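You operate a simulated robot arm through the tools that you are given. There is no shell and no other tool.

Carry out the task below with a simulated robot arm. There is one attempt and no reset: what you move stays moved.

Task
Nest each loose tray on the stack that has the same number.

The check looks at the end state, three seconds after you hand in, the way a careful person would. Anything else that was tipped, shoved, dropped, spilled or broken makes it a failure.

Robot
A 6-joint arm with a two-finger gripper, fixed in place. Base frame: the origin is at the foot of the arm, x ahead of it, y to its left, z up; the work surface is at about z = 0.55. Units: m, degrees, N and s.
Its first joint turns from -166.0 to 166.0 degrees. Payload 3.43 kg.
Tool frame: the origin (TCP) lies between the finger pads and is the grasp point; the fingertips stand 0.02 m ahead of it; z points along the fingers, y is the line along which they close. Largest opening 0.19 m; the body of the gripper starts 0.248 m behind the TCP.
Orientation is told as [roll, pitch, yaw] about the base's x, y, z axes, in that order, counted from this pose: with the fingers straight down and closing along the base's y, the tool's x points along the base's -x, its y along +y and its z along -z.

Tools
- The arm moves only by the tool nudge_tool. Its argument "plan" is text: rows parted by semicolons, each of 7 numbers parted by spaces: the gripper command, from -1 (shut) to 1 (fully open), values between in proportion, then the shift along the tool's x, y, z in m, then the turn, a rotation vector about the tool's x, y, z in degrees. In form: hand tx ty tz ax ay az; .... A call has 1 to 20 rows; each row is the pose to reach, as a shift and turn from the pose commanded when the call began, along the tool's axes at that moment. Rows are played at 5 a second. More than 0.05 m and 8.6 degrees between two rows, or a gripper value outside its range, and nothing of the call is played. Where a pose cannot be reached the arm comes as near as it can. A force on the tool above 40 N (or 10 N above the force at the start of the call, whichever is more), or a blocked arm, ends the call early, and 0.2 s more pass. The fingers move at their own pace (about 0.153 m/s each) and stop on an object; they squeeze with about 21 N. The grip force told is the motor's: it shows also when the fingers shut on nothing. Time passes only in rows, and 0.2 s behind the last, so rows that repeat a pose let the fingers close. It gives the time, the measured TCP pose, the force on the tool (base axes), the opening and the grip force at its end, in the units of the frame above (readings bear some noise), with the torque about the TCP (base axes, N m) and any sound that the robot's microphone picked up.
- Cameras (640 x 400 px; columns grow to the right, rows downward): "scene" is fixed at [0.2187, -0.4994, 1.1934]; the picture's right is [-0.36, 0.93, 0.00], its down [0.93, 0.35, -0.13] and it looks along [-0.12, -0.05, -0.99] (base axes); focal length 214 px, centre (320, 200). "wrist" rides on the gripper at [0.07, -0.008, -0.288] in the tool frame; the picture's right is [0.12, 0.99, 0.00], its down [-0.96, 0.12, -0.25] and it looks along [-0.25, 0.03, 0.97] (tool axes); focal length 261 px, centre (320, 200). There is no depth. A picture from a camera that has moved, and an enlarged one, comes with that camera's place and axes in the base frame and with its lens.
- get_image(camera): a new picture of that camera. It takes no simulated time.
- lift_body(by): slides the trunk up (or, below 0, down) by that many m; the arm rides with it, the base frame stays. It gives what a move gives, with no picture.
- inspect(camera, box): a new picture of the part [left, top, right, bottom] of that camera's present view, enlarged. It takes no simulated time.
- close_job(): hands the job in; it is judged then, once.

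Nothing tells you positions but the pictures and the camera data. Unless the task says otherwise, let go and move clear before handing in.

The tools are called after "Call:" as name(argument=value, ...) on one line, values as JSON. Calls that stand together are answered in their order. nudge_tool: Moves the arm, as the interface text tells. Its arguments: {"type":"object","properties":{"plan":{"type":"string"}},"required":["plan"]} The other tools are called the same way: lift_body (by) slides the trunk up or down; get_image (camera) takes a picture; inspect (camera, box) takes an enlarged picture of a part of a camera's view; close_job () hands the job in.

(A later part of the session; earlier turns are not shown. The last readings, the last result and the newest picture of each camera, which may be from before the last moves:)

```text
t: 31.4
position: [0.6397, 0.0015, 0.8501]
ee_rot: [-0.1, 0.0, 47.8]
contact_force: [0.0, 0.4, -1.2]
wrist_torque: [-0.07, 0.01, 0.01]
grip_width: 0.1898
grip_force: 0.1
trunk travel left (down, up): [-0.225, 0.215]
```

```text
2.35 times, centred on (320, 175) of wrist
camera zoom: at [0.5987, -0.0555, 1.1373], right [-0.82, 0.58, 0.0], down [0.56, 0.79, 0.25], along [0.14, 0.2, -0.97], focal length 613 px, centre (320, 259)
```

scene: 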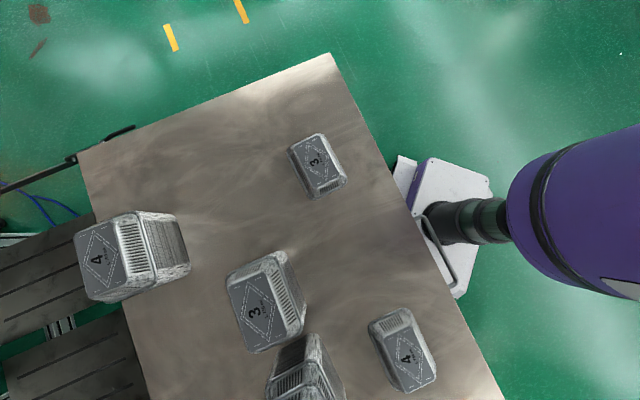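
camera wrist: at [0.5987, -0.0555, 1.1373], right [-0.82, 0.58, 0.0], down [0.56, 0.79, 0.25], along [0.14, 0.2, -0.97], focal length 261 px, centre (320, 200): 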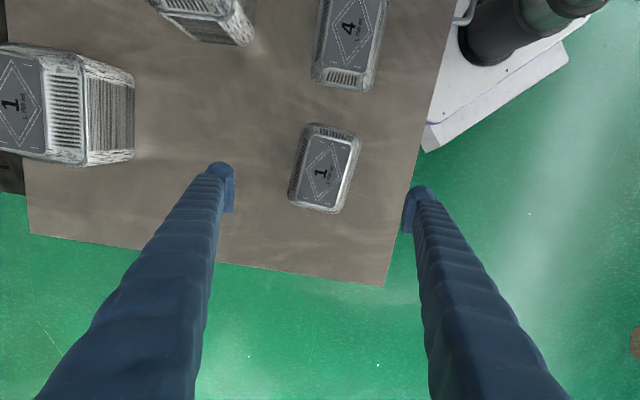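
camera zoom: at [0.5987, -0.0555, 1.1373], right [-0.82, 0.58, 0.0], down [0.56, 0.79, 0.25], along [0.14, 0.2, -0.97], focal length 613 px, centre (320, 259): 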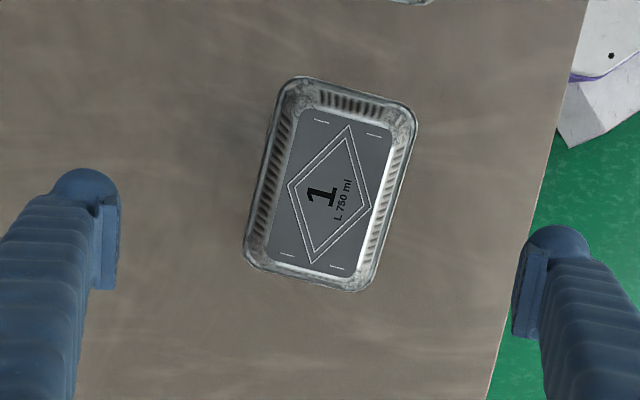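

Loose tray 1 is about 1 cm off the TCP and turned about 6°. I'll correct and descend partway.

Call:
nudge_tool(plan="1 -0.006 0.0037 0.02 0 0 3; 1 -0.012 0.0074 0.05 0 0 6; 1 -0.012 0.0074 0.09 0 0 6; 1 -0.012 0.0074 0.13 0 0 6; 1 -0.012 0.0074 0.17 0 0 6; 1 -0.012 0.0074 0.2 0 0 6; 1 -0.012 0.0074 0.2 0 0 6")

Call:
inspect(camera="wrist", box=[220, 90, 420, 250])

```text
t: 33.0
position: [0.6408, 0.0168, 0.6504]
ee_rot: [0.0, 0.1, 41.8]
contact_force: [0.3, 0.1, -0.4]
wrist_torque: [-0.01, 0.03, 0.01]
grip_width: 0.1899
grip_force: 0.0
trunk travel left (down, up): [-0.225, 0.215]
```

```text
2.50 times, centred on (320, 170) of wrist
camera zoom: at [0.5949, -0.038, 0.9375], right [-0.75, 0.66, 0.0], down [0.64, 0.73, 0.25], along [0.16, 0.19, -0.97], focal length 652 px, centre (320, 275)
```

zoom: 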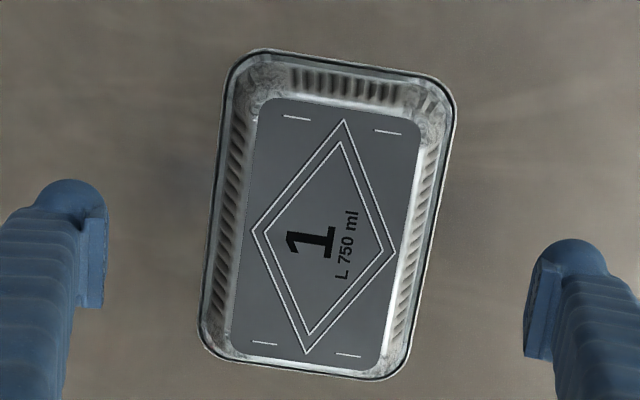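

Nearly centred; it needs about +2.2° and a 1.4 mm shift. Descending to grip height.

Call:
nudge_tool(plan="1 0.0014 0.0014 0.02 0 0 2.2; 1 0.0014 0.0014 0.045 0 0 2.2; 1 0.0014 0.0014 0.065 0 0 2.2; 1 0.0014 0.0014 0.075 0 0 2.2; 1 0.0014 0.0014 0.078 0 0 2.2; 1 0.0014 0.0014 0.078 0 0 2.2")

Call:
inspect(camera="wrist", box=[220, 100, 430, 280])

```text
t: 34.4
position: [0.6391, 0.0156, 0.5716]
ee_rot: [0.0, 0.1, 39.5]
contact_force: [-0.1, -0.5, -0.1]
wrist_torque: [0.02, 0.0, -0.01]
grip_width: 0.19
grip_force: 0.0
trunk travel left (down, up): [-0.225, 0.215]
```

```text
2.22 times, centred on (325, 190) of wrist
camera zoom: at [0.5911, -0.0362, 0.8595], right [-0.73, 0.69, 0.0], down [0.67, 0.7, 0.25], along [0.17, 0.18, -0.97], focal length 579 px, centre (309, 222)
```

zoom: 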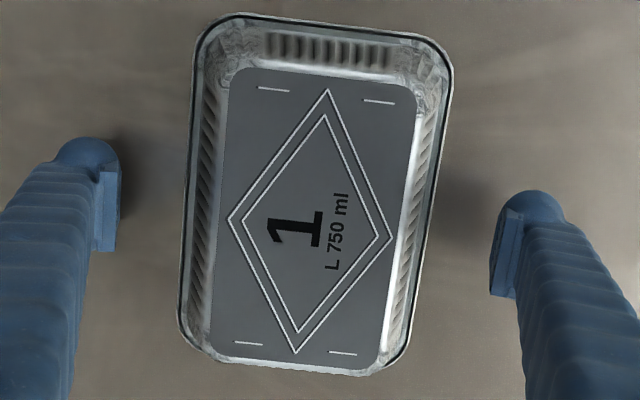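

Good alignment. Closing and test-lifting.

Call:
nudge_tool(plan="0.6 0 0 0 0 0 0; 0.4 0 0 0 0 0 0; 0.25 0 0 0 0 0 0; 0.15 0 0 0 0 0 0; 0 0 0 0 0 0 0; -0.1 0 0 0 0 0 0; -0.1 0 0 0 0 0 0; -0.1 0 0 -0.005 0 0 0; -0.1 0 0 -0.015 0 0 0; -0.1 0 0 -0.03 0 0 0; -0.1 0 0 -0.03 0 0 0")

Call:
inspect(camera="wrist", box=[220, 100, 430, 280])

```text
t: 36.8
position: [0.6403, 0.016, 0.6018]
ee_rot: [0.1, -0.1, 39.6]
contact_force: [0.5, 1.5, 1.1]
wrist_torque: [-0.01, -0.04, 0.0]
grip_width: 0.1112
grip_force: 20.9
trunk travel left (down, up): [-0.225, 0.215]
```

```text
2.22 times, centred on (325, 190) of wrist
camera zoom: at [0.591, -0.0359, 0.8898], right [-0.72, 0.69, 0.0], down [0.67, 0.7, 0.25], along [0.17, 0.18, -0.97], focal length 579 px, centre (309, 222)
```

zoom: 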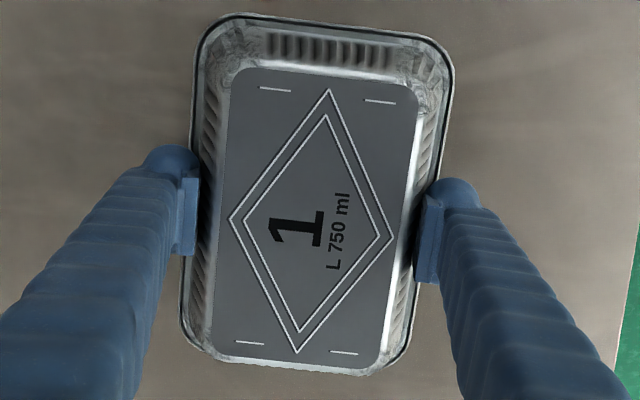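

Tray 1 is held squarely. I'll raise it and carry it over stack 1, turning to yaw 44.5° on the way.

Call:
nudge_tool(plan="-0.1 0 0 -0.045 0 0 0; -0.1 0 0 -0.09 0 0 0; -0.1 0 0 -0.135 0 0 0; -0.1 0 0 -0.18 0 0 0; -0.1 0 0 -0.225 0 0 0; -0.1 0 0 -0.27 0 0 0; -0.1 0 0 -0.308 0 0 0; -0.1 -0.0006 -0.0445 -0.308 0 0 0; -0.1 -0.0011 -0.089 -0.308 0 0 -1; -0.1 -0.0017 -0.1334 -0.308 0 0 -2; -0.1 -0.0023 -0.1779 -0.308 0 0 -3; -0.1 -0.0029 -0.2224 -0.308 0 0 -4; -0.1 -0.0034 -0.2668 -0.308 0 0 -4.9; -0.1 -0.004 -0.3113 -0.308 0 0 -4.9; -0.1 -0.0046 -0.3558 -0.308 0 0 -4.9; -0.1 -0.0052 -0.4 -0.308 0 0 -4.9; -0.1 -0.0057 -0.4447 -0.308 0 0 -4.9; -0.1 -0.0063 -0.4892 -0.308 0 0 -4.9; -0.1 -0.0063 -0.4892 -0.308 0 0 -4.9")

Call:
get_image(camera="wrist")

Call:
inspect(camera="wrist", box=[220, 100, 430, 280])

```text
t: 40.8
position: [0.9561, -0.3578, 0.9111]
ee_rot: [0.0, 0.0, 44.5]
contact_force: [-0.5, -0.4, 0.2]
wrist_torque: [0.18, -0.03, 0.02]
grip_width: 0.1106
grip_force: 21.2
trunk travel left (down, up): [-0.225, 0.215]
```

```text
taken
camera wrist: at [0.912, -0.4143, 1.1987], right [-0.78, 0.62, 0.0], down [0.6, 0.76, 0.25], along [0.15, 0.19, -0.97], focal length 261 px, centre (320, 200)
```

wrist: 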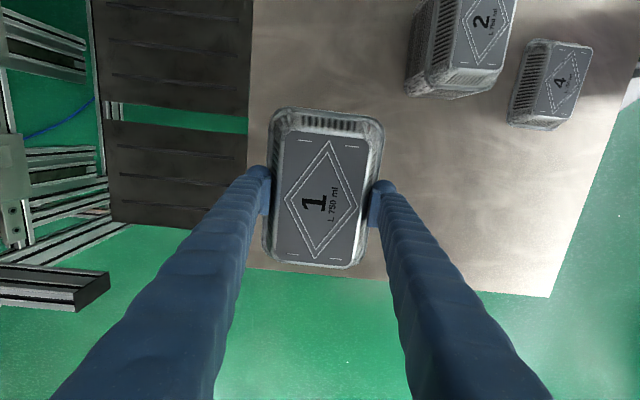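

```text
2.22 times, centred on (325, 190) of wrist
camera zoom: at [0.912, -0.4143, 1.1987], right [-0.78, 0.62, 0.0], down [0.6, 0.76, 0.25], along [0.15, 0.19, -0.97], focal length 579 px, centre (309, 222)
```

zoom: 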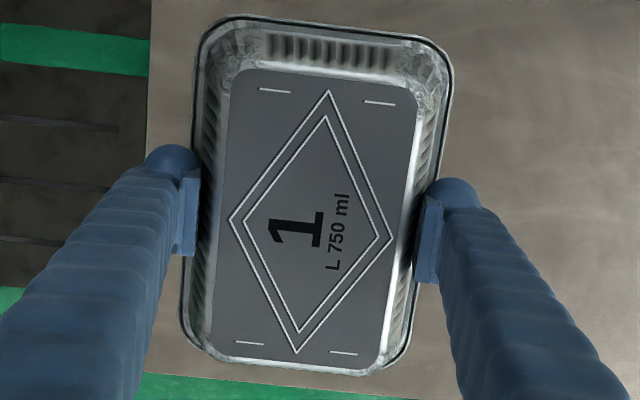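

Above stack 1; I'll make a 1.5 mm correction, then lower with the trunk, starting with a small step.

Call:
nudge_tool(plan="-0.1 -0.001 0.001 0 0 0 0; -0.1 -0.001 0.001 0 0 0 0")

Call:
lift_body(by=-0.03)

Call:
inspect(camera="wrist", box=[220, 100, 430, 280])

```text
t: 41.4
position: [0.9557, -0.3556, 0.9098]
ee_rot: [0.0, 0.1, 44.5]
contact_force: [-0.2, -1.0, -0.2]
wrist_torque: [0.01, -0.02, 0.0]
grip_width: 0.1107
grip_force: 21.3
trunk travel left (down, up): [-0.225, 0.215]
```

```text
t: 42.1
position: [0.9573, -0.3557, 0.8794]
ee_rot: [-0.1, -0.1, 44.5]
contact_force: [0.1, -0.2, 0.6]
wrist_torque: [-0.02, -0.05, 0.0]
grip_width: 0.1105
grip_force: 21.0
trunk travel left (down, up): [-0.195, 0.245]
```

```text
2.22 times, centred on (325, 190) of wrist
camera zoom: at [0.9127, -0.4119, 1.168], right [-0.78, 0.62, 0.0], down [0.6, 0.76, 0.25], along [0.15, 0.19, -0.97], focal length 579 px, centre (309, 222)
```

zoom: 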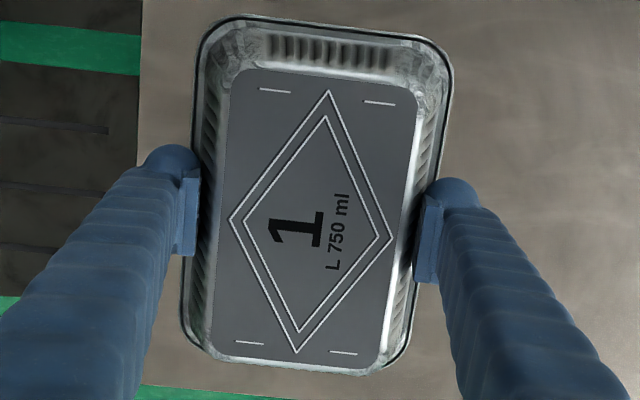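

The trunk moves cleanly straight down. I'll lower another 0.12 m, staying just above stack 1, with a 1 mm trim.

Call:
nudge_tool(plan="-0.1 0.0007 -0.0007 0 0 0 0; -0.1 0.0007 -0.0007 0 0 0 0")

Call:
lift_body(by=-0.12)

Call:
get_image(camera="wrist")

Call:
get_image(camera="scene")

```text
t: 42.8
position: [0.9571, -0.3576, 0.8798]
ee_rot: [0.0, 0.1, 44.4]
contact_force: [1.0, -0.8, -0.3]
wrist_torque: [-0.01, 0.0, 0.0]
grip_width: 0.1106
grip_force: 20.8
trunk travel left (down, up): [-0.195, 0.245]
```

```text
t: 44.2
position: [0.9562, -0.3579, 0.7603]
ee_rot: [0.1, 0.0, 44.5]
contact_force: [0.2, 0.3, 0.0]
wrist_torque: [-0.01, -0.02, -0.03]
grip_width: 0.1104
grip_force: 20.9
trunk travel left (down, up): [-0.075, 0.365]
```

```text
taken
camera wrist: at [0.9127, -0.4129, 1.0482], right [-0.78, 0.62, 0.0], down [0.6, 0.76, 0.25], along [0.15, 0.19, -0.97], focal length 261 px, centre (320, 200)
```

wrist: 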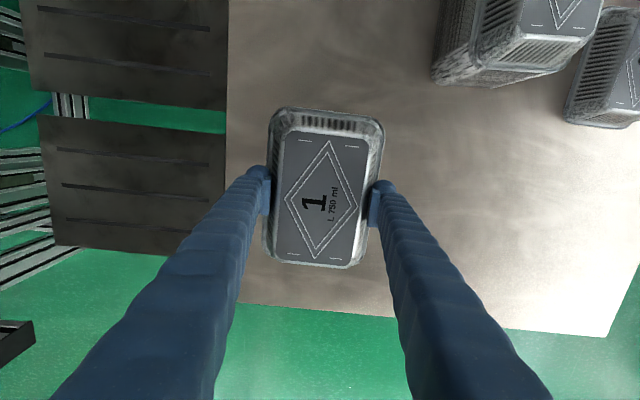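

```text
taken
```

scene: 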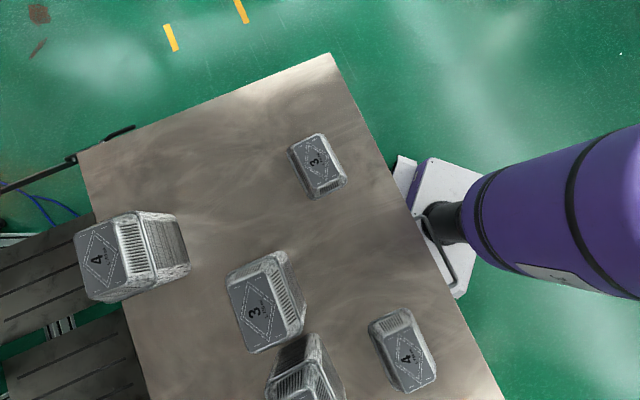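

No contact yet, TCP z 0.760. Lowering over the stack top in steps.

Call:
lift_body(by=-0.04)

Call:
nudge_tool(plan="-0.1 0 0 0.003 0 0 0; -0.1 0 0 0.006 0 0 0; -0.1 0 0 0.009 0 0 0; -0.1 0 0 0.012 0 0 0; -0.1 0 0 0.014 0 0 0; -0.1 0 0 0.014 0 0 0")

Call:
get_image(camera="wrist")

```text
t: 45.1
position: [0.9569, -0.3575, 0.7199]
ee_rot: [0.0, -0.1, 44.5]
contact_force: [0.9, -0.2, 0.3]
wrist_torque: [0.01, -0.02, 0.03]
grip_width: 0.1101
grip_force: 20.8
trunk travel left (down, up): [-0.035, 0.405]
```

```text
t: 46.5
position: [0.9568, -0.357, 0.7048]
ee_rot: [0.0, 0.0, 44.5]
contact_force: [0.3, 0.0, 0.0]
wrist_torque: [0.02, -0.02, -0.01]
grip_width: 0.1102
grip_force: 21.3
trunk travel left (down, up): [-0.035, 0.405]
```

```text
taken
camera wrist: at [0.9129, -0.4128, 0.9934], right [-0.78, 0.62, 0.0], down [0.61, 0.76, 0.25], along [0.15, 0.19, -0.97], focal length 261 px, centre (320, 200)
```

wrist: 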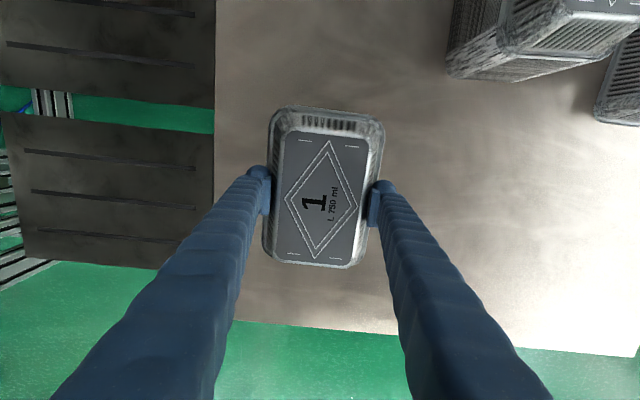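

Call:
nudge_tool(plan="-0.1 0 0 0.001 0 0 0; -0.1 0 0 0.002 0 0 0; -0.1 0 0 0.003 0 0 0; -0.1 0 0 0.003 0 0 0")

Call:
inspect(camera="wrist", box=[220, 100, 430, 280])

```text
t: 47.5
position: [0.9574, -0.3565, 0.7014]
ee_rot: [0.0, 0.0, 44.5]
contact_force: [0.2, -0.3, 0.1]
wrist_torque: [0.01, 0.06, 0.03]
grip_width: 0.1096
grip_force: 20.8
trunk travel left (down, up): [-0.035, 0.405]
```

```text
2.22 times, centred on (325, 190) of wrist
camera zoom: at [0.9128, -0.413, 0.9905], right [-0.78, 0.62, 0.0], down [0.61, 0.76, 0.25], along [0.15, 0.19, -0.97], focal length 579 px, centre (309, 222)
```

zoom: 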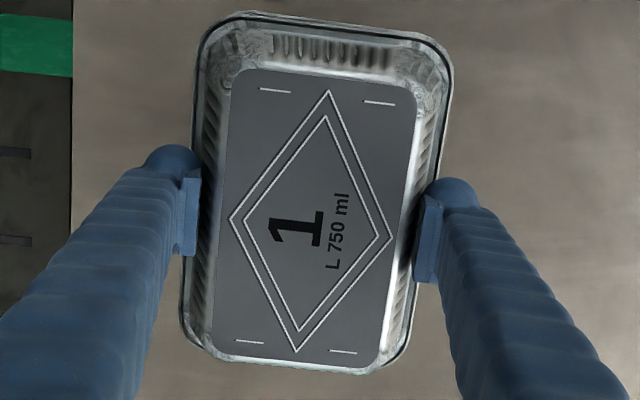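

Call:
inspect(camera="wrist", box=[255, 95, 395, 155])

Call:
inspect(camera="wrist", box=[255, 220, 395, 280])

```text
4.57 times, centred on (325, 125) of wrist
camera zoom: at [0.9128, -0.413, 0.9905], right [-0.78, 0.62, 0.0], down [0.61, 0.76, 0.25], along [0.15, 0.19, -0.97], focal length 1192 px, centre (297, 543)
```

zoom: 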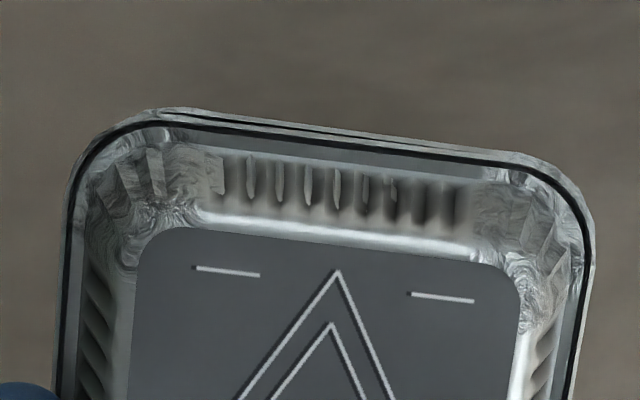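

```text
4.57 times, centred on (325, 250) of wrist
camera zoom: at [0.9128, -0.413, 0.9905], right [-0.78, 0.62, 0.0], down [0.61, 0.76, 0.25], along [0.15, 0.19, -0.97], focal length 1192 px, centre (297, -29)
```

zoom: 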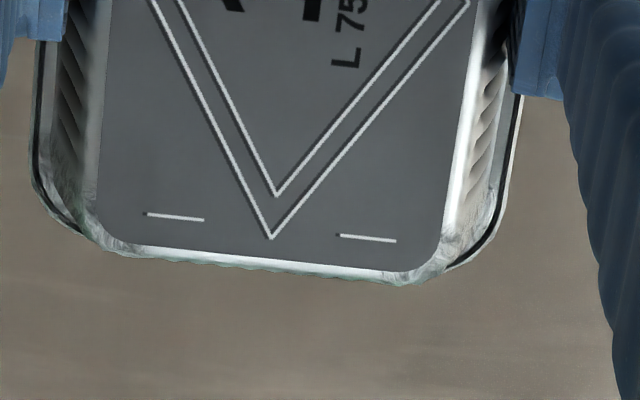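

The rim below peeks out about 2 mm on the +X side. I'll raise 1 mm, shift 1.8 mm that way, then lower again.

Call:
nudge_tool(plan="-0.1 0 0 -0.002 0 0 0; -0.1 0.0018 0 -0.002 0 0 0; -0.1 0.0018 0 0 0 0 0; -0.1 0.0018 0 0.0015 0 0 0; -0.1 0.0018 0 0.0015 0 0 0")

Call:
inspect(camera="wrist", box=[255, 95, 395, 155])

Call:
inspect(camera="wrist", box=[220, 100, 430, 280])

```text
t: 48.7
position: [0.9555, -0.3589, 0.7003]
ee_rot: [0.0, 0.0, 44.5]
contact_force: [0.1, 0.3, -0.4]
wrist_torque: [-0.01, -0.01, 0.01]
grip_width: 0.1097
grip_force: 21.6
trunk travel left (down, up): [-0.035, 0.405]
```

```text
4.57 times, centred on (325, 125) of wrist
camera zoom: at [0.9115, -0.4143, 0.9891], right [-0.78, 0.62, 0.0], down [0.61, 0.76, 0.25], along [0.15, 0.19, -0.97], focal length 1192 px, centre (297, 543)
```

zoom: 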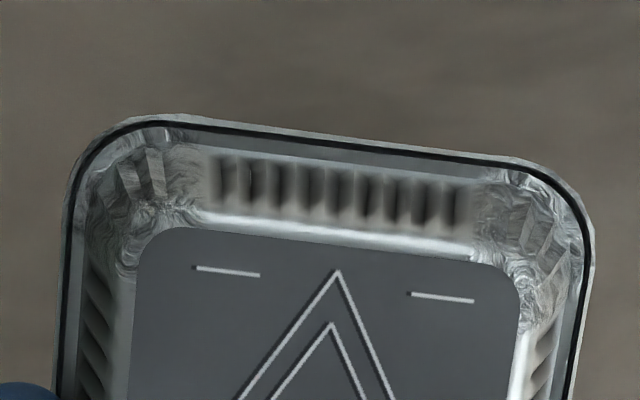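

```text
2.22 times, centred on (325, 190) of wrist
camera zoom: at [0.9115, -0.4143, 0.9891], right [-0.78, 0.62, 0.0], down [0.61, 0.76, 0.25], along [0.15, 0.19, -0.97], focal length 579 px, centre (309, 222)
```

zoom: 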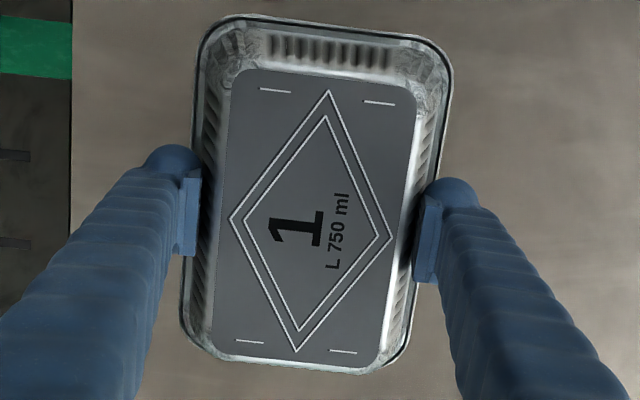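

Aligned now. Lowering the last millimetres.

Call:
nudge_tool(plan="-0.1 0 0 0.001 0 0 0; -0.1 0 0 0.002 0 0 0; -0.1 0 0 0.002 0 0 0")

```text
t: 49.5
position: [0.9547, -0.3583, 0.6984]
ee_rot: [0.0, 0.1, 44.5]
contact_force: [-0.1, -0.1, 0.1]
wrist_torque: [0.02, 0.04, -0.04]
grip_width: 0.1098
grip_force: 21.1
trunk travel left (down, up): [-0.035, 0.405]
```

Call:
nudge_tool(plan="-0.1 0 0 0.001 0 0 0; -0.1 0 0 0.002 0 0 0; -0.1 0 0 0.002 0 0 0")

Call:
inspect(camera="wrist", box=[255, 95, 395, 155])

```text
t: 50.3
position: [0.9541, -0.3579, 0.6975]
ee_rot: [0.0, -0.1, 44.5]
contact_force: [-1.4, 1.9, 1.5]
wrist_torque: [0.04, 0.15, -0.08]
grip_width: 0.1096
grip_force: 20.6
trunk travel left (down, up): [-0.035, 0.405]
```

```text
4.57 times, centred on (325, 125) of wrist
camera zoom: at [0.9113, -0.4142, 0.9851], right [-0.78, 0.62, 0.0], down [0.61, 0.76, 0.25], along [0.15, 0.19, -0.97], focal length 1192 px, centre (297, 543)
```

zoom: 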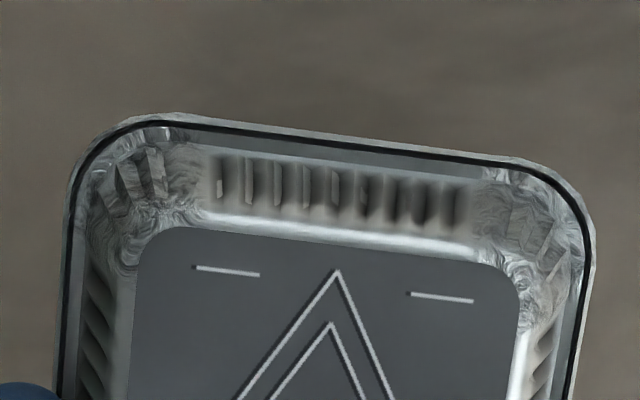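

Light contact (about 2 N, small torque). Releasing here.

Call:
nudge_tool(plan="0.2 0 0 0 0 0 0; 0.3 0 0 0 0 0 0; 0.4 0 0 0 0 0 0; 0.5 0 0 0 0 0 0; 0.5 0 0 0 0 0 0; 0.5 0 0 0 0 0 0")

Call:
inspect(camera="wrist", box=[220, 100, 430, 280])

Call:
inspect(camera="wrist", box=[255, 95, 395, 155])

```text
t: 51.7
position: [0.9556, -0.3595, 0.6974]
ee_rot: [0.0, -0.1, 44.5]
contact_force: [0.0, 0.0, -0.1]
wrist_torque: [0.0, -0.01, 0.03]
grip_width: 0.1425
grip_force: 0.1
trunk travel left (down, up): [-0.035, 0.405]
```

```text
2.22 times, centred on (325, 190) of wrist
camera zoom: at [0.9114, -0.4143, 0.9851], right [-0.78, 0.62, 0.0], down [0.61, 0.76, 0.25], along [0.15, 0.19, -0.97], focal length 579 px, centre (309, 222)
```

zoom: 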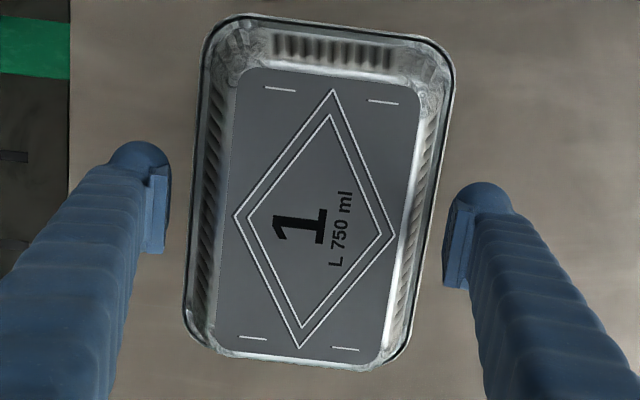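

```text
4.57 times, centred on (325, 125) of wrist
camera zoom: at [0.9114, -0.4143, 0.9851], right [-0.78, 0.62, 0.0], down [0.61, 0.76, 0.25], along [0.15, 0.19, -0.97], focal length 1192 px, centre (297, 543)
```

zoom: 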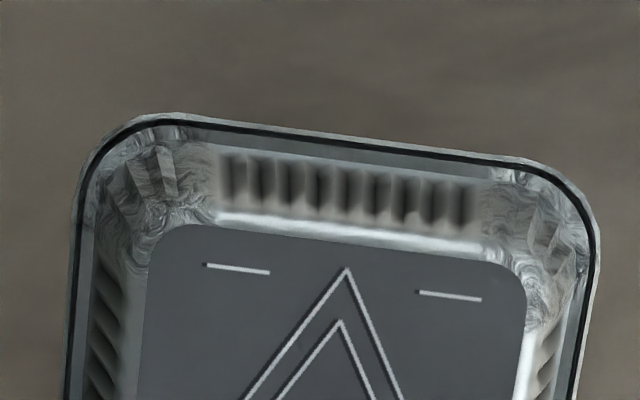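

Tray 1 settled into stack 1. I'll retreat straight up by raising the trunk back to its start height.

Call:
lift_body(by=0.19)

Call:
get_image(camera="wrist")

Call:
inspect(camera="wrist", box=[230, 90, 410, 260])

```text
t: 53.8
position: [0.9551, -0.3587, 0.8856]
ee_rot: [0.1, 0.0, 44.5]
contact_force: [-0.5, 0.8, 0.3]
wrist_torque: [0.03, 0.04, -0.02]
grip_width: 0.1425
grip_force: 0.1
trunk travel left (down, up): [-0.225, 0.215]
```

```text
taken
camera wrist: at [0.9118, -0.4144, 1.1744], right [-0.78, 0.62, 0.0], down [0.61, 0.76, 0.25], along [0.15, 0.19, -0.97], focal length 261 px, centre (320, 200)
```

wrist: 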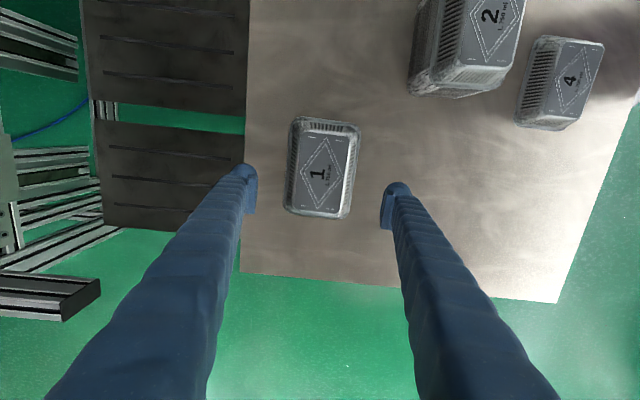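

```text
2.35 times, centred on (320, 175) of wrist
camera zoom: at [0.9118, -0.4144, 1.1744], right [-0.78, 0.62, 0.0], down [0.61, 0.76, 0.25], along [0.15, 0.19, -0.97], focal length 613 px, centre (320, 259)
```

zoom: 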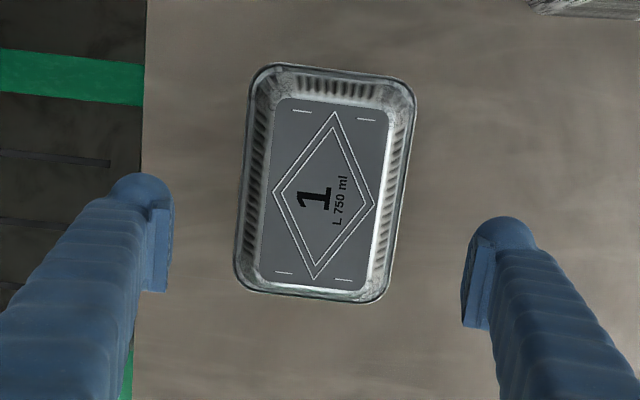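

Stack 1 looks good. Next, loose tray 4 near (0.45, -0.18).

Call:
nudge_tool(plan="0.5 0.0197 0.04 0.002 0 0 0; 0.6 0.0394 0.08 0.004 0 0 0; 0.8 0.0591 0.12 0.006 0 0 0; 1 0.0788 0.16 0.008 0 0 0; 1 0.0985 0.2 0.01 0 0 0; 1 0.1182 0.24 0.012 0 0 0; 1 0.1379 0.28 0.015 0 0 0; 1 0.1576 0.32 0.017 0 0 0; 1 0.1773 0.36 0.019 0 0 0; 1 0.197 0.4 0.021 0 0 0; 1 0.2167 0.44 0.023 0 0 0; 1 0.2364 0.4803 0.025 0 0 0; 1 0.2364 0.4803 0.025 0 0 0")

Call:
get_image(camera="wrist")

Call:
inspect(camera="wrist", box=[230, 90, 410, 260])

```text
t: 56.6
position: [0.4506, -0.1824, 0.8613]
ee_rot: [0.0, -0.1, 44.5]
contact_force: [0.2, 0.4, 0.3]
wrist_torque: [-0.03, 0.01, 0.02]
grip_width: 0.1904
grip_force: 0.1
trunk travel left (down, up): [-0.225, 0.215]
```

```text
taken
camera wrist: at [0.4052, -0.2386, 1.1502], right [-0.78, 0.62, 0.0], down [0.61, 0.76, 0.25], along [0.15, 0.19, -0.97], focal length 261 px, centre (320, 200)
```

wrist: 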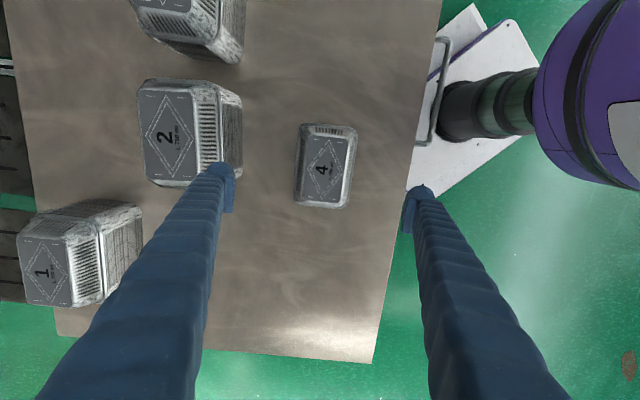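

```text
2.35 times, centred on (320, 175) of wrist
camera zoom: at [0.4052, -0.2386, 1.1502], right [-0.78, 0.62, 0.0], down [0.61, 0.76, 0.25], along [0.15, 0.19, -0.97], focal length 613 px, centre (320, 259)
```

zoom: 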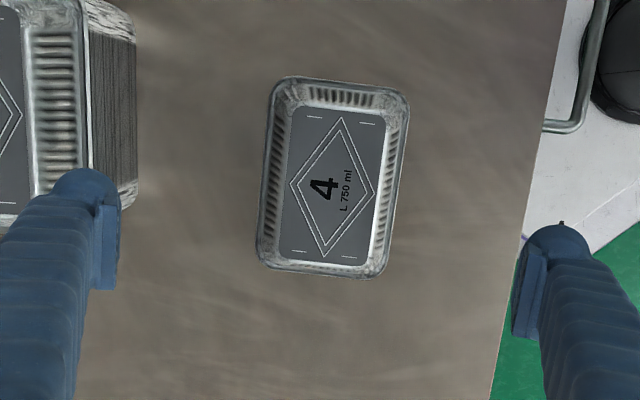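

Loose tray 4 is 1.2 cm off in tool y and turned -1.2°. Correcting and descending.

Call:
nudge_tool(plan="1 -0.0041 0.0111 0.01 0 0 -1.2; 1 -0.0041 0.0111 0.05 0 0 -1.2; 1 -0.0041 0.0111 0.09 0 0 -1.2; 1 -0.0041 0.0111 0.13 0 0 -1.2; 1 -0.0041 0.0111 0.17 0 0 -1.2; 1 -0.0041 0.0111 0.212 0 0 -1.2; 1 -0.0041 0.0111 0.212 0 0 -1.2")

Call:
inspect(camera="wrist", box=[220, 90, 420, 250])

```text
t: 58.2
position: [0.4451, -0.1712, 0.6504]
ee_rot: [-0.1, 0.0, 45.7]
contact_force: [1.0, 0.1, 0.5]
wrist_torque: [0.07, 0.04, -0.02]
grip_width: 0.19
grip_force: 0.2
trunk travel left (down, up): [-0.225, 0.215]
```

```text
2.50 times, centred on (320, 170) of wrist
camera zoom: at [0.403, -0.2282, 0.938], right [-0.79, 0.61, 0.0], down [0.59, 0.77, 0.25], along [0.15, 0.2, -0.97], focal length 652 px, centre (320, 275)
```

zoom: 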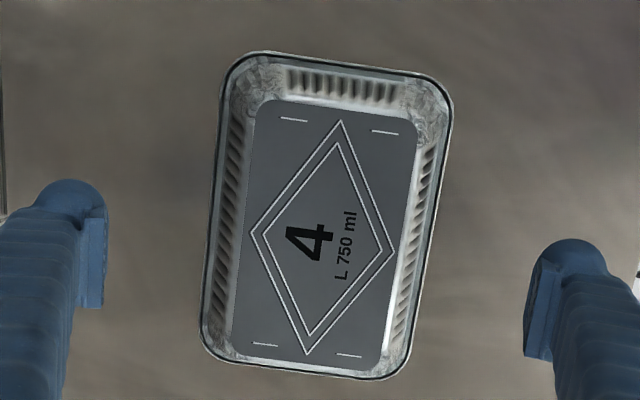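

Call:
nudge_tool(plan="1 0.002 0.001 0.02 0 0 1; 1 0.002 0.001 0.045 0 0 1; 1 0.002 0.001 0.065 0 0 1; 1 0.002 0.001 0.075 0 0 1; 1 0.002 0.001 0.0785 0 0 1; 1 0.002 0.001 0.0785 0 0 1")

Call:
inspect(camera="wrist", box=[220, 100, 430, 280])

```text
t: 59.6
position: [0.4426, -0.1719, 0.5719]
ee_rot: [0.0, 0.1, 44.6]
contact_force: [0.8, 0.0, 0.2]
wrist_torque: [-0.02, 0.01, -0.02]
grip_width: 0.1903
grip_force: 0.0
trunk travel left (down, up): [-0.225, 0.215]
```

```text
2.22 times, centred on (325, 190) of wrist
camera zoom: at [0.399, -0.2279, 0.8602], right [-0.78, 0.62, 0.0], down [0.6, 0.76, 0.25], along [0.15, 0.19, -0.97], focal length 579 px, centre (309, 222)
```

zoom: 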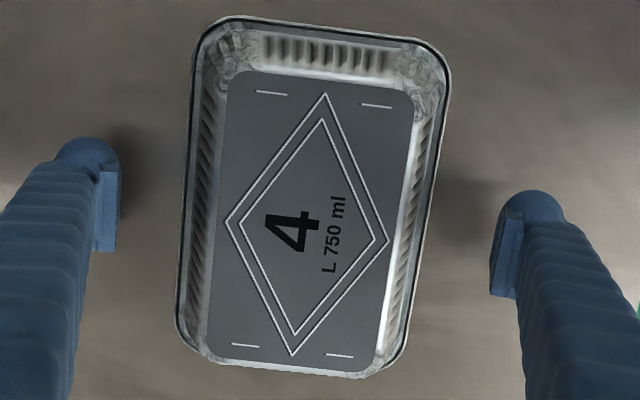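

Call:
nudge_tool(plan="0.8 0 -0.0012 0 0 0 0; 0.4 0 -0.0012 0 0 0 0; 0.25 0 -0.0012 0 0 0 0; 0.15 0 -0.0012 0 0 0 0; 0 0 -0.0012 0 0 0 0; -0.1 0 -0.0012 0 0 0 0; -0.1 0 -0.0012 0 0 0 0; -0.1 0 -0.0012 -0.005 0 0 0; -0.1 0 -0.0012 -0.015 0 0 0; -0.1 0 -0.0012 -0.03 0 0 0; -0.1 0 -0.0012 -0.03 0 0 0")

Call:
inspect(camera="wrist", box=[220, 100, 430, 280])

```text
t: 62.0
position: [0.444, -0.1727, 0.6012]
ee_rot: [-0.1, 0.0, 44.7]
contact_force: [0.7, 0.4, -0.8]
wrist_torque: [-0.02, -0.03, 0.03]
grip_width: 0.111
grip_force: 21.3
trunk travel left (down, up): [-0.225, 0.215]
```

```text
2.22 times, centred on (325, 190) of wrist
camera zoom: at [0.3994, -0.2284, 0.8904], right [-0.78, 0.62, 0.0], down [0.6, 0.76, 0.25], along [0.15, 0.19, -0.97], focal length 579 px, centre (309, 222)
```

zoom: 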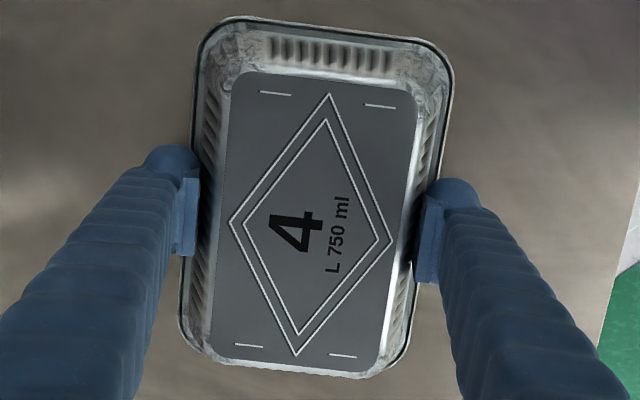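

Tray 4 is held. I'll raise it and carry it toward stack 4, stopping at a spot where the wrist camera can see stack 4 past the tray.

Call:
nudge_tool(plan="-0.1 0 0 -0.045 0 0 0; -0.1 0 0 -0.09 0 0 0; -0.1 0 0 -0.135 0 0 0; -0.1 0 0 -0.18 0 0 0; -0.1 0 0 -0.225 0 0 0; -0.1 0 0 -0.27 0 0 0; -0.1 0 0 -0.318 0 0 0; -0.1 0.0374 -0.0242 -0.318 0 0 0; -0.1 0.0749 -0.0485 -0.318 0 0 0; -0.1 0.1123 -0.0727 -0.318 0 0 0; -0.1 0.1497 -0.097 -0.318 0 0 0; -0.1 0.1872 -0.1212 -0.318 0 0 0; -0.1 0.2246 -0.1454 -0.318 0 0 0; -0.1 0.262 -0.1697 -0.318 0 0 0; -0.1 0.2995 -0.1939 -0.318 0 0 0; -0.1 0.337 -0.2181 -0.318 0 0 0; -0.1 0.3744 -0.2424 -0.318 0 0 0; -0.1 0.4118 -0.2666 -0.318 0 0 0; -0.1 0.4118 -0.2666 -0.318 0 0 0")

Call:
get_image(camera="wrist")

Call:
inspect(camera="wrist", box=[110, 30, 250, 160])

```text
t: 66.0
position: [0.3392, -0.6515, 0.9209]
ee_rot: [0.0, 0.0, 44.6]
contact_force: [0.8, -0.6, -0.3]
wrist_torque: [0.08, 0.03, -0.01]
grip_width: 0.1106
grip_force: 20.9
trunk travel left (down, up): [-0.225, 0.215]
```

```text
taken
camera wrist: at [0.2946, -0.7081, 1.209], right [-0.78, 0.62, 0.0], down [0.6, 0.76, 0.25], along [0.15, 0.19, -0.97], focal length 261 px, centre (320, 200)
```

wrist: 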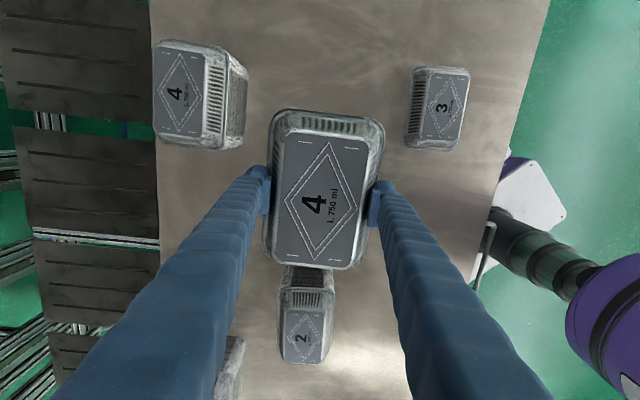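

```text
3.08 times, centred on (180, 95) of wrist
camera zoom: at [0.2946, -0.7081, 1.209], right [-0.78, 0.62, 0.0], down [0.6, 0.76, 0.25], along [0.15, 0.19, -0.97], focal length 802 px, centre (751, 523)
```

zoom: 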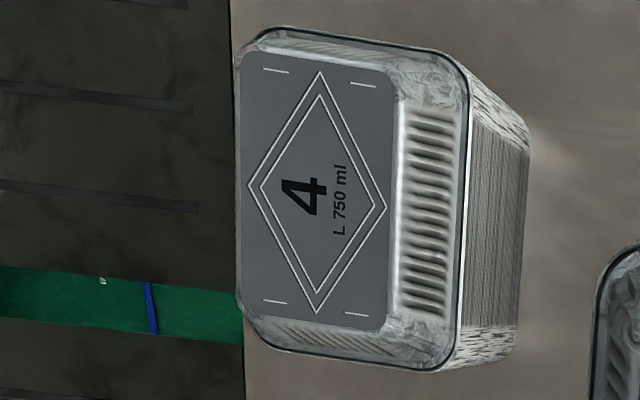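

Stack 4's top comes out near (0.443, -0.907), z ≈ 0.73. A second view from the other side to triangulate.

Call:
nudge_tool(plan="-0.1 -0.014 -0.0426 0 0 0 0; -0.1 -0.028 -0.0851 0 0 0 0; -0.1 -0.042 -0.1277 0 0 0 0; -0.1 -0.056 -0.1703 0 0 0 0; -0.1 -0.07 -0.2128 0 0 0 0; -0.1 -0.0839 -0.2554 0 0 0 0; -0.1 -0.0839 -0.2554 0 0 0 0")

Call:
get_image(camera="wrist")

Call:
inspect(camera="wrist", box=[260, 0, 400, 120])

Call:
inspect(camera="wrist", box=[240, 95, 400, 280])

```text
t: 67.6
position: [0.5762, -0.7752, 0.9188]
ee_rot: [-0.1, 0.0, 44.7]
contact_force: [-0.7, 0.8, -0.2]
wrist_torque: [0.05, -0.05, 0.01]
grip_width: 0.1103
grip_force: 21.3
trunk travel left (down, up): [-0.225, 0.215]
```

```text
taken
camera wrist: at [0.5333, -0.8307, 1.2074], right [-0.78, 0.62, 0.0], down [0.6, 0.76, 0.25], along [0.15, 0.19, -0.97], focal length 261 px, centre (320, 200)
```

wrist: 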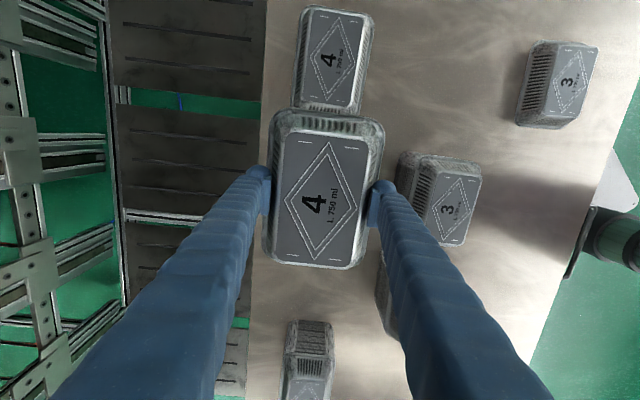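

```text
3.33 times, centred on (330, 60) of wrist
camera zoom: at [0.5333, -0.8307, 1.2074], right [-0.78, 0.62, 0.0], down [0.6, 0.76, 0.25], along [0.15, 0.19, -0.97], focal length 869 px, centre (287, 667)
```

zoom: 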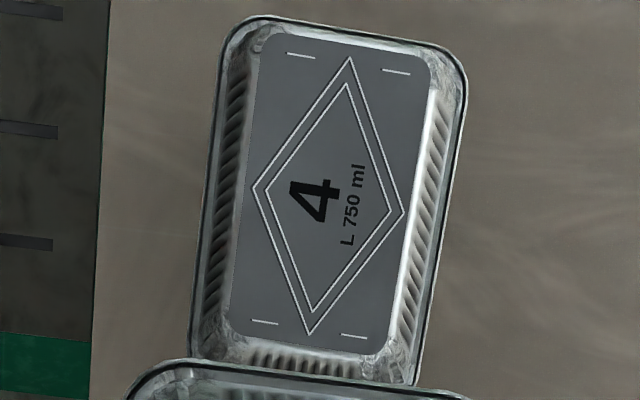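

```text
2.16 times, centred on (320, 188) of wrist
camera zoom: at [0.5333, -0.8307, 1.2074], right [-0.78, 0.62, 0.0], down [0.6, 0.76, 0.25], along [0.15, 0.19, -0.97], focal length 564 px, centre (320, 227)
```

zoom: 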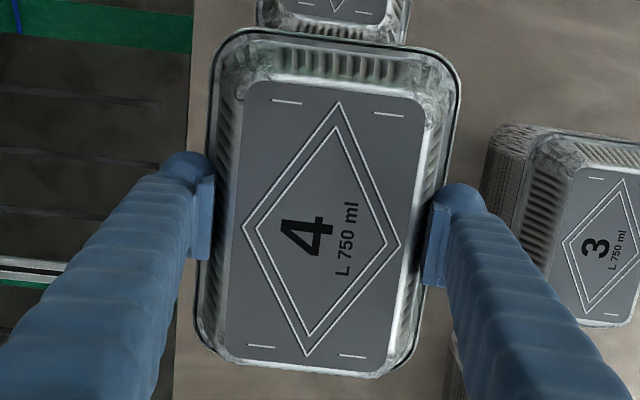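

Triangulated: stack 4 top z ≈ 0.7285, needing a (+0.1895, -0.003) shift and a +2.6° turn. Moving above it, then lowering the trunk partway.

Call:
nudge_tool(plan="-0.1 0.038 -0.0006 0 0 0 0.5; -0.1 0.076 -0.0011 0 0 0 1; -0.1 0.114 -0.0017 0 0 0 1.6; -0.1 0.152 -0.0023 0 0 0 2.1; -0.1 0.1895 -0.0028 0 0 0 2.6; -0.1 0.1895 -0.0028 0 0 0 2.6; -0.1 0.1895 -0.0028 0 0 0 2.6")

Call:
lift_body(by=-0.15)

Call:
get_image(camera="wrist")

Call:
get_image(camera="scene")

```text
t: 69.2
position: [0.446, -0.9085, 0.9211]
ee_rot: [0.0, 0.0, 42.2]
contact_force: [1.2, -0.3, -0.1]
wrist_torque: [-0.06, 0.07, -0.01]
grip_width: 0.1101
grip_force: 21.0
trunk travel left (down, up): [-0.225, 0.215]
```

```text
t: 70.9
position: [0.445, -0.9095, 0.772]
ee_rot: [0.0, 0.0, 42.2]
contact_force: [0.2, -0.4, -0.6]
wrist_torque: [0.0, -0.01, 0.0]
grip_width: 0.1098
grip_force: 21.5
trunk travel left (down, up): [-0.075, 0.365]
```

```text
taken
camera wrist: at [0.3978, -0.9636, 1.0593], right [-0.75, 0.66, 0.0], down [0.64, 0.73, 0.25], along [0.16, 0.19, -0.97], focal length 261 px, centre (320, 200)
```

wrist: 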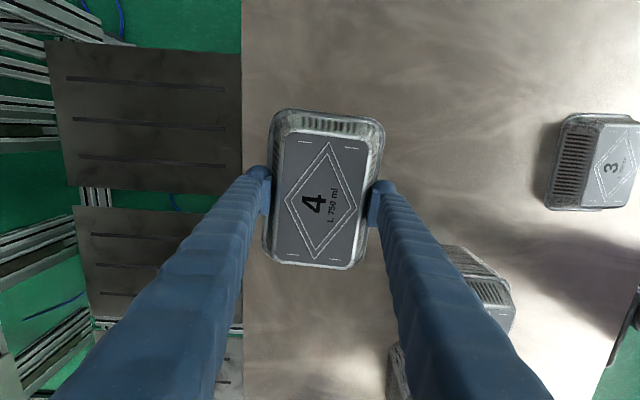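

```text
taken
```

scene: 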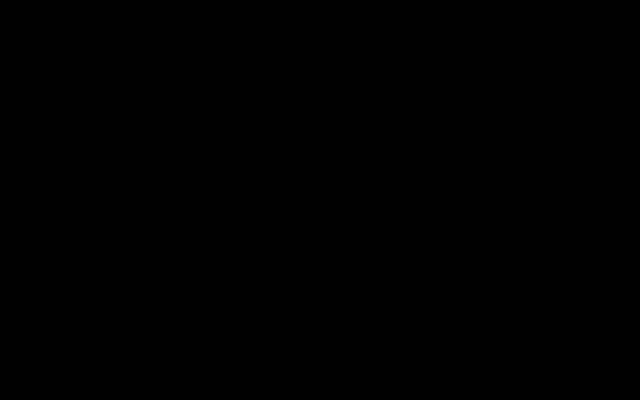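

The scene camera is blocked by the arm, so I rely on the wrist view. Lowering further.

Call:
lift_body(by=-0.04)

Call:
nudge_tool(plan="-0.1 0 0 0.003 0 0 0; -0.1 0 0 0.006 0 0 0; -0.1 0 0 0.009 0 0 0; -0.1 0 0 0.012 0 0 0; -0.1 0 0 0.016 0 0 0; -0.1 0 0 0.016 0 0 0")

Call:
inspect(camera="wrist", box=[220, 100, 430, 280])

Call:
inspect(camera="wrist", box=[255, 95, 395, 155])

```text
t: 71.7
position: [0.4435, -0.9097, 0.731]
ee_rot: [0.0, -0.1, 42.2]
contact_force: [-0.2, -0.9, 0.2]
wrist_torque: [-0.02, 0.02, 0.0]
grip_width: 0.1097
grip_force: 20.9
trunk travel left (down, up): [-0.035, 0.405]
```

```text
t: 73.1
position: [0.4449, -0.9088, 0.7148]
ee_rot: [0.0, 0.0, 42.1]
contact_force: [0.1, -0.1, -0.8]
wrist_torque: [0.02, 0.04, 0.03]
grip_width: 0.1098
grip_force: 20.8
trunk travel left (down, up): [-0.035, 0.405]
```

```text
2.22 times, centred on (325, 190) of wrist
camera zoom: at [0.3978, -0.9639, 1.003], right [-0.75, 0.66, 0.0], down [0.64, 0.73, 0.25], along [0.16, 0.19, -0.97], focal length 579 px, centre (309, 222)
```

zoom: 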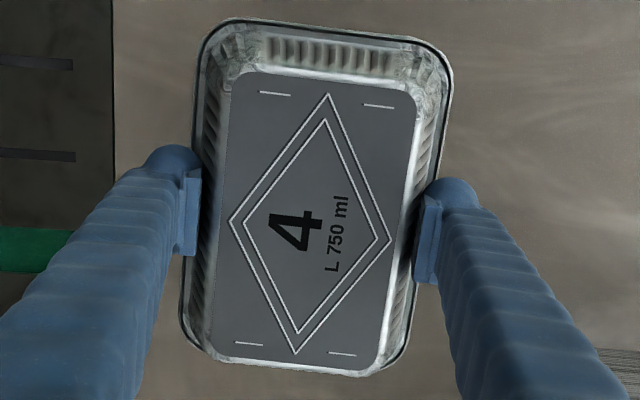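

```text
4.57 times, centred on (325, 125) of wrist
camera zoom: at [0.3978, -0.9639, 1.003], right [-0.75, 0.66, 0.0], down [0.64, 0.73, 0.25], along [0.16, 0.19, -0.97], focal length 1192 px, centre (297, 543)
```

zoom: 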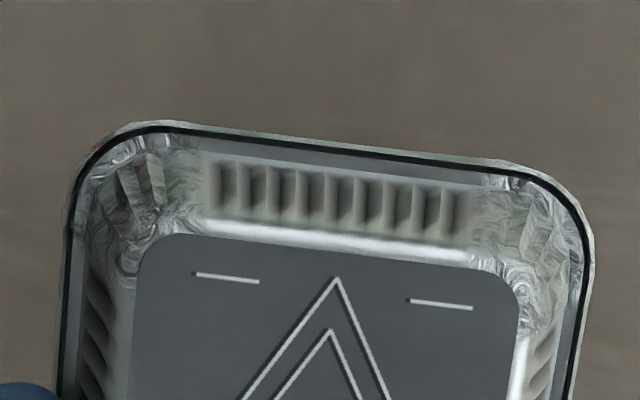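

Call:
nudge_tool(plan="-0.1 0 0 0.001 0 0 0; -0.1 0 0 0.002 0 0 0; -0.1 0 0 0.003 0 0 0; -0.1 0 0 0.004 0 0 0; -0.1 0 0 0.004 0 0 0")

Call:
inspect(camera="wrist", box=[255, 95, 395, 155])

```text
t: 74.3
position: [0.4439, -0.9099, 0.7102]
ee_rot: [0.0, 0.0, 42.2]
contact_force: [0.1, 0.0, -1.3]
wrist_torque: [-0.02, 0.02, 0.03]
grip_width: 0.1095
grip_force: 20.9
trunk travel left (down, up): [-0.035, 0.405]
```

```text
4.57 times, centred on (325, 125) of wrist
camera zoom: at [0.3979, -0.9635, 0.9985], right [-0.75, 0.66, 0.0], down [0.64, 0.73, 0.25], along [0.16, 0.19, -0.97], focal length 1192 px, centre (297, 543)
```

zoom: 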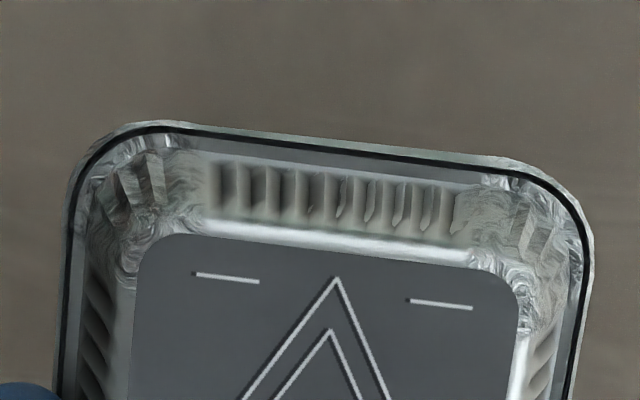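

Call:
nudge_tool(plan="-0.1 0.001 0 0 0 0 0; -0.1 0.001 0 0.001 0 0 0; -0.1 0.001 0 0.002 0 0 0; -0.1 0.001 0 0.002 0 0 0")

Call:
inspect(camera="wrist", box=[255, 95, 395, 155])

Call:
inspect(camera="wrist", box=[255, 220, 395, 280])

```text
t: 75.3
position: [0.4438, -0.9112, 0.7091]
ee_rot: [0.0, -0.1, 42.1]
contact_force: [1.9, -1.3, 0.7]
wrist_torque: [-0.07, -0.05, 0.12]
grip_width: 0.1095
grip_force: 20.6
trunk travel left (down, up): [-0.035, 0.405]
```

```text
4.57 times, centred on (325, 125) of wrist
camera zoom: at [0.3971, -0.9642, 0.9971], right [-0.75, 0.66, 0.0], down [0.64, 0.73, 0.25], along [0.16, 0.19, -0.97], focal length 1192 px, centre (297, 543)
```

zoom: 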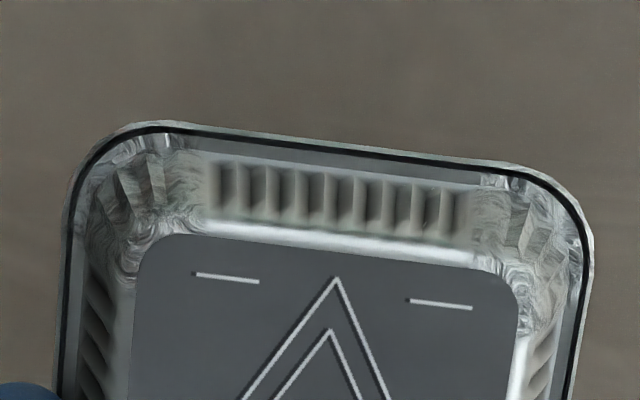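

```text
4.57 times, centred on (325, 250) of wrist
camera zoom: at [0.3971, -0.9642, 0.9971], right [-0.75, 0.66, 0.0], down [0.64, 0.73, 0.25], along [0.16, 0.19, -0.97], focal length 1192 px, centre (297, -29)
```

zoom: 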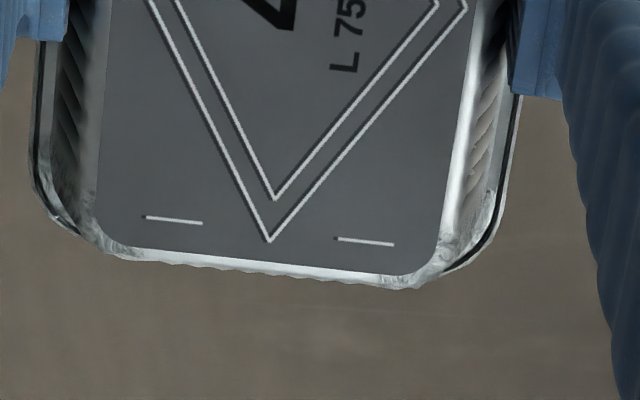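

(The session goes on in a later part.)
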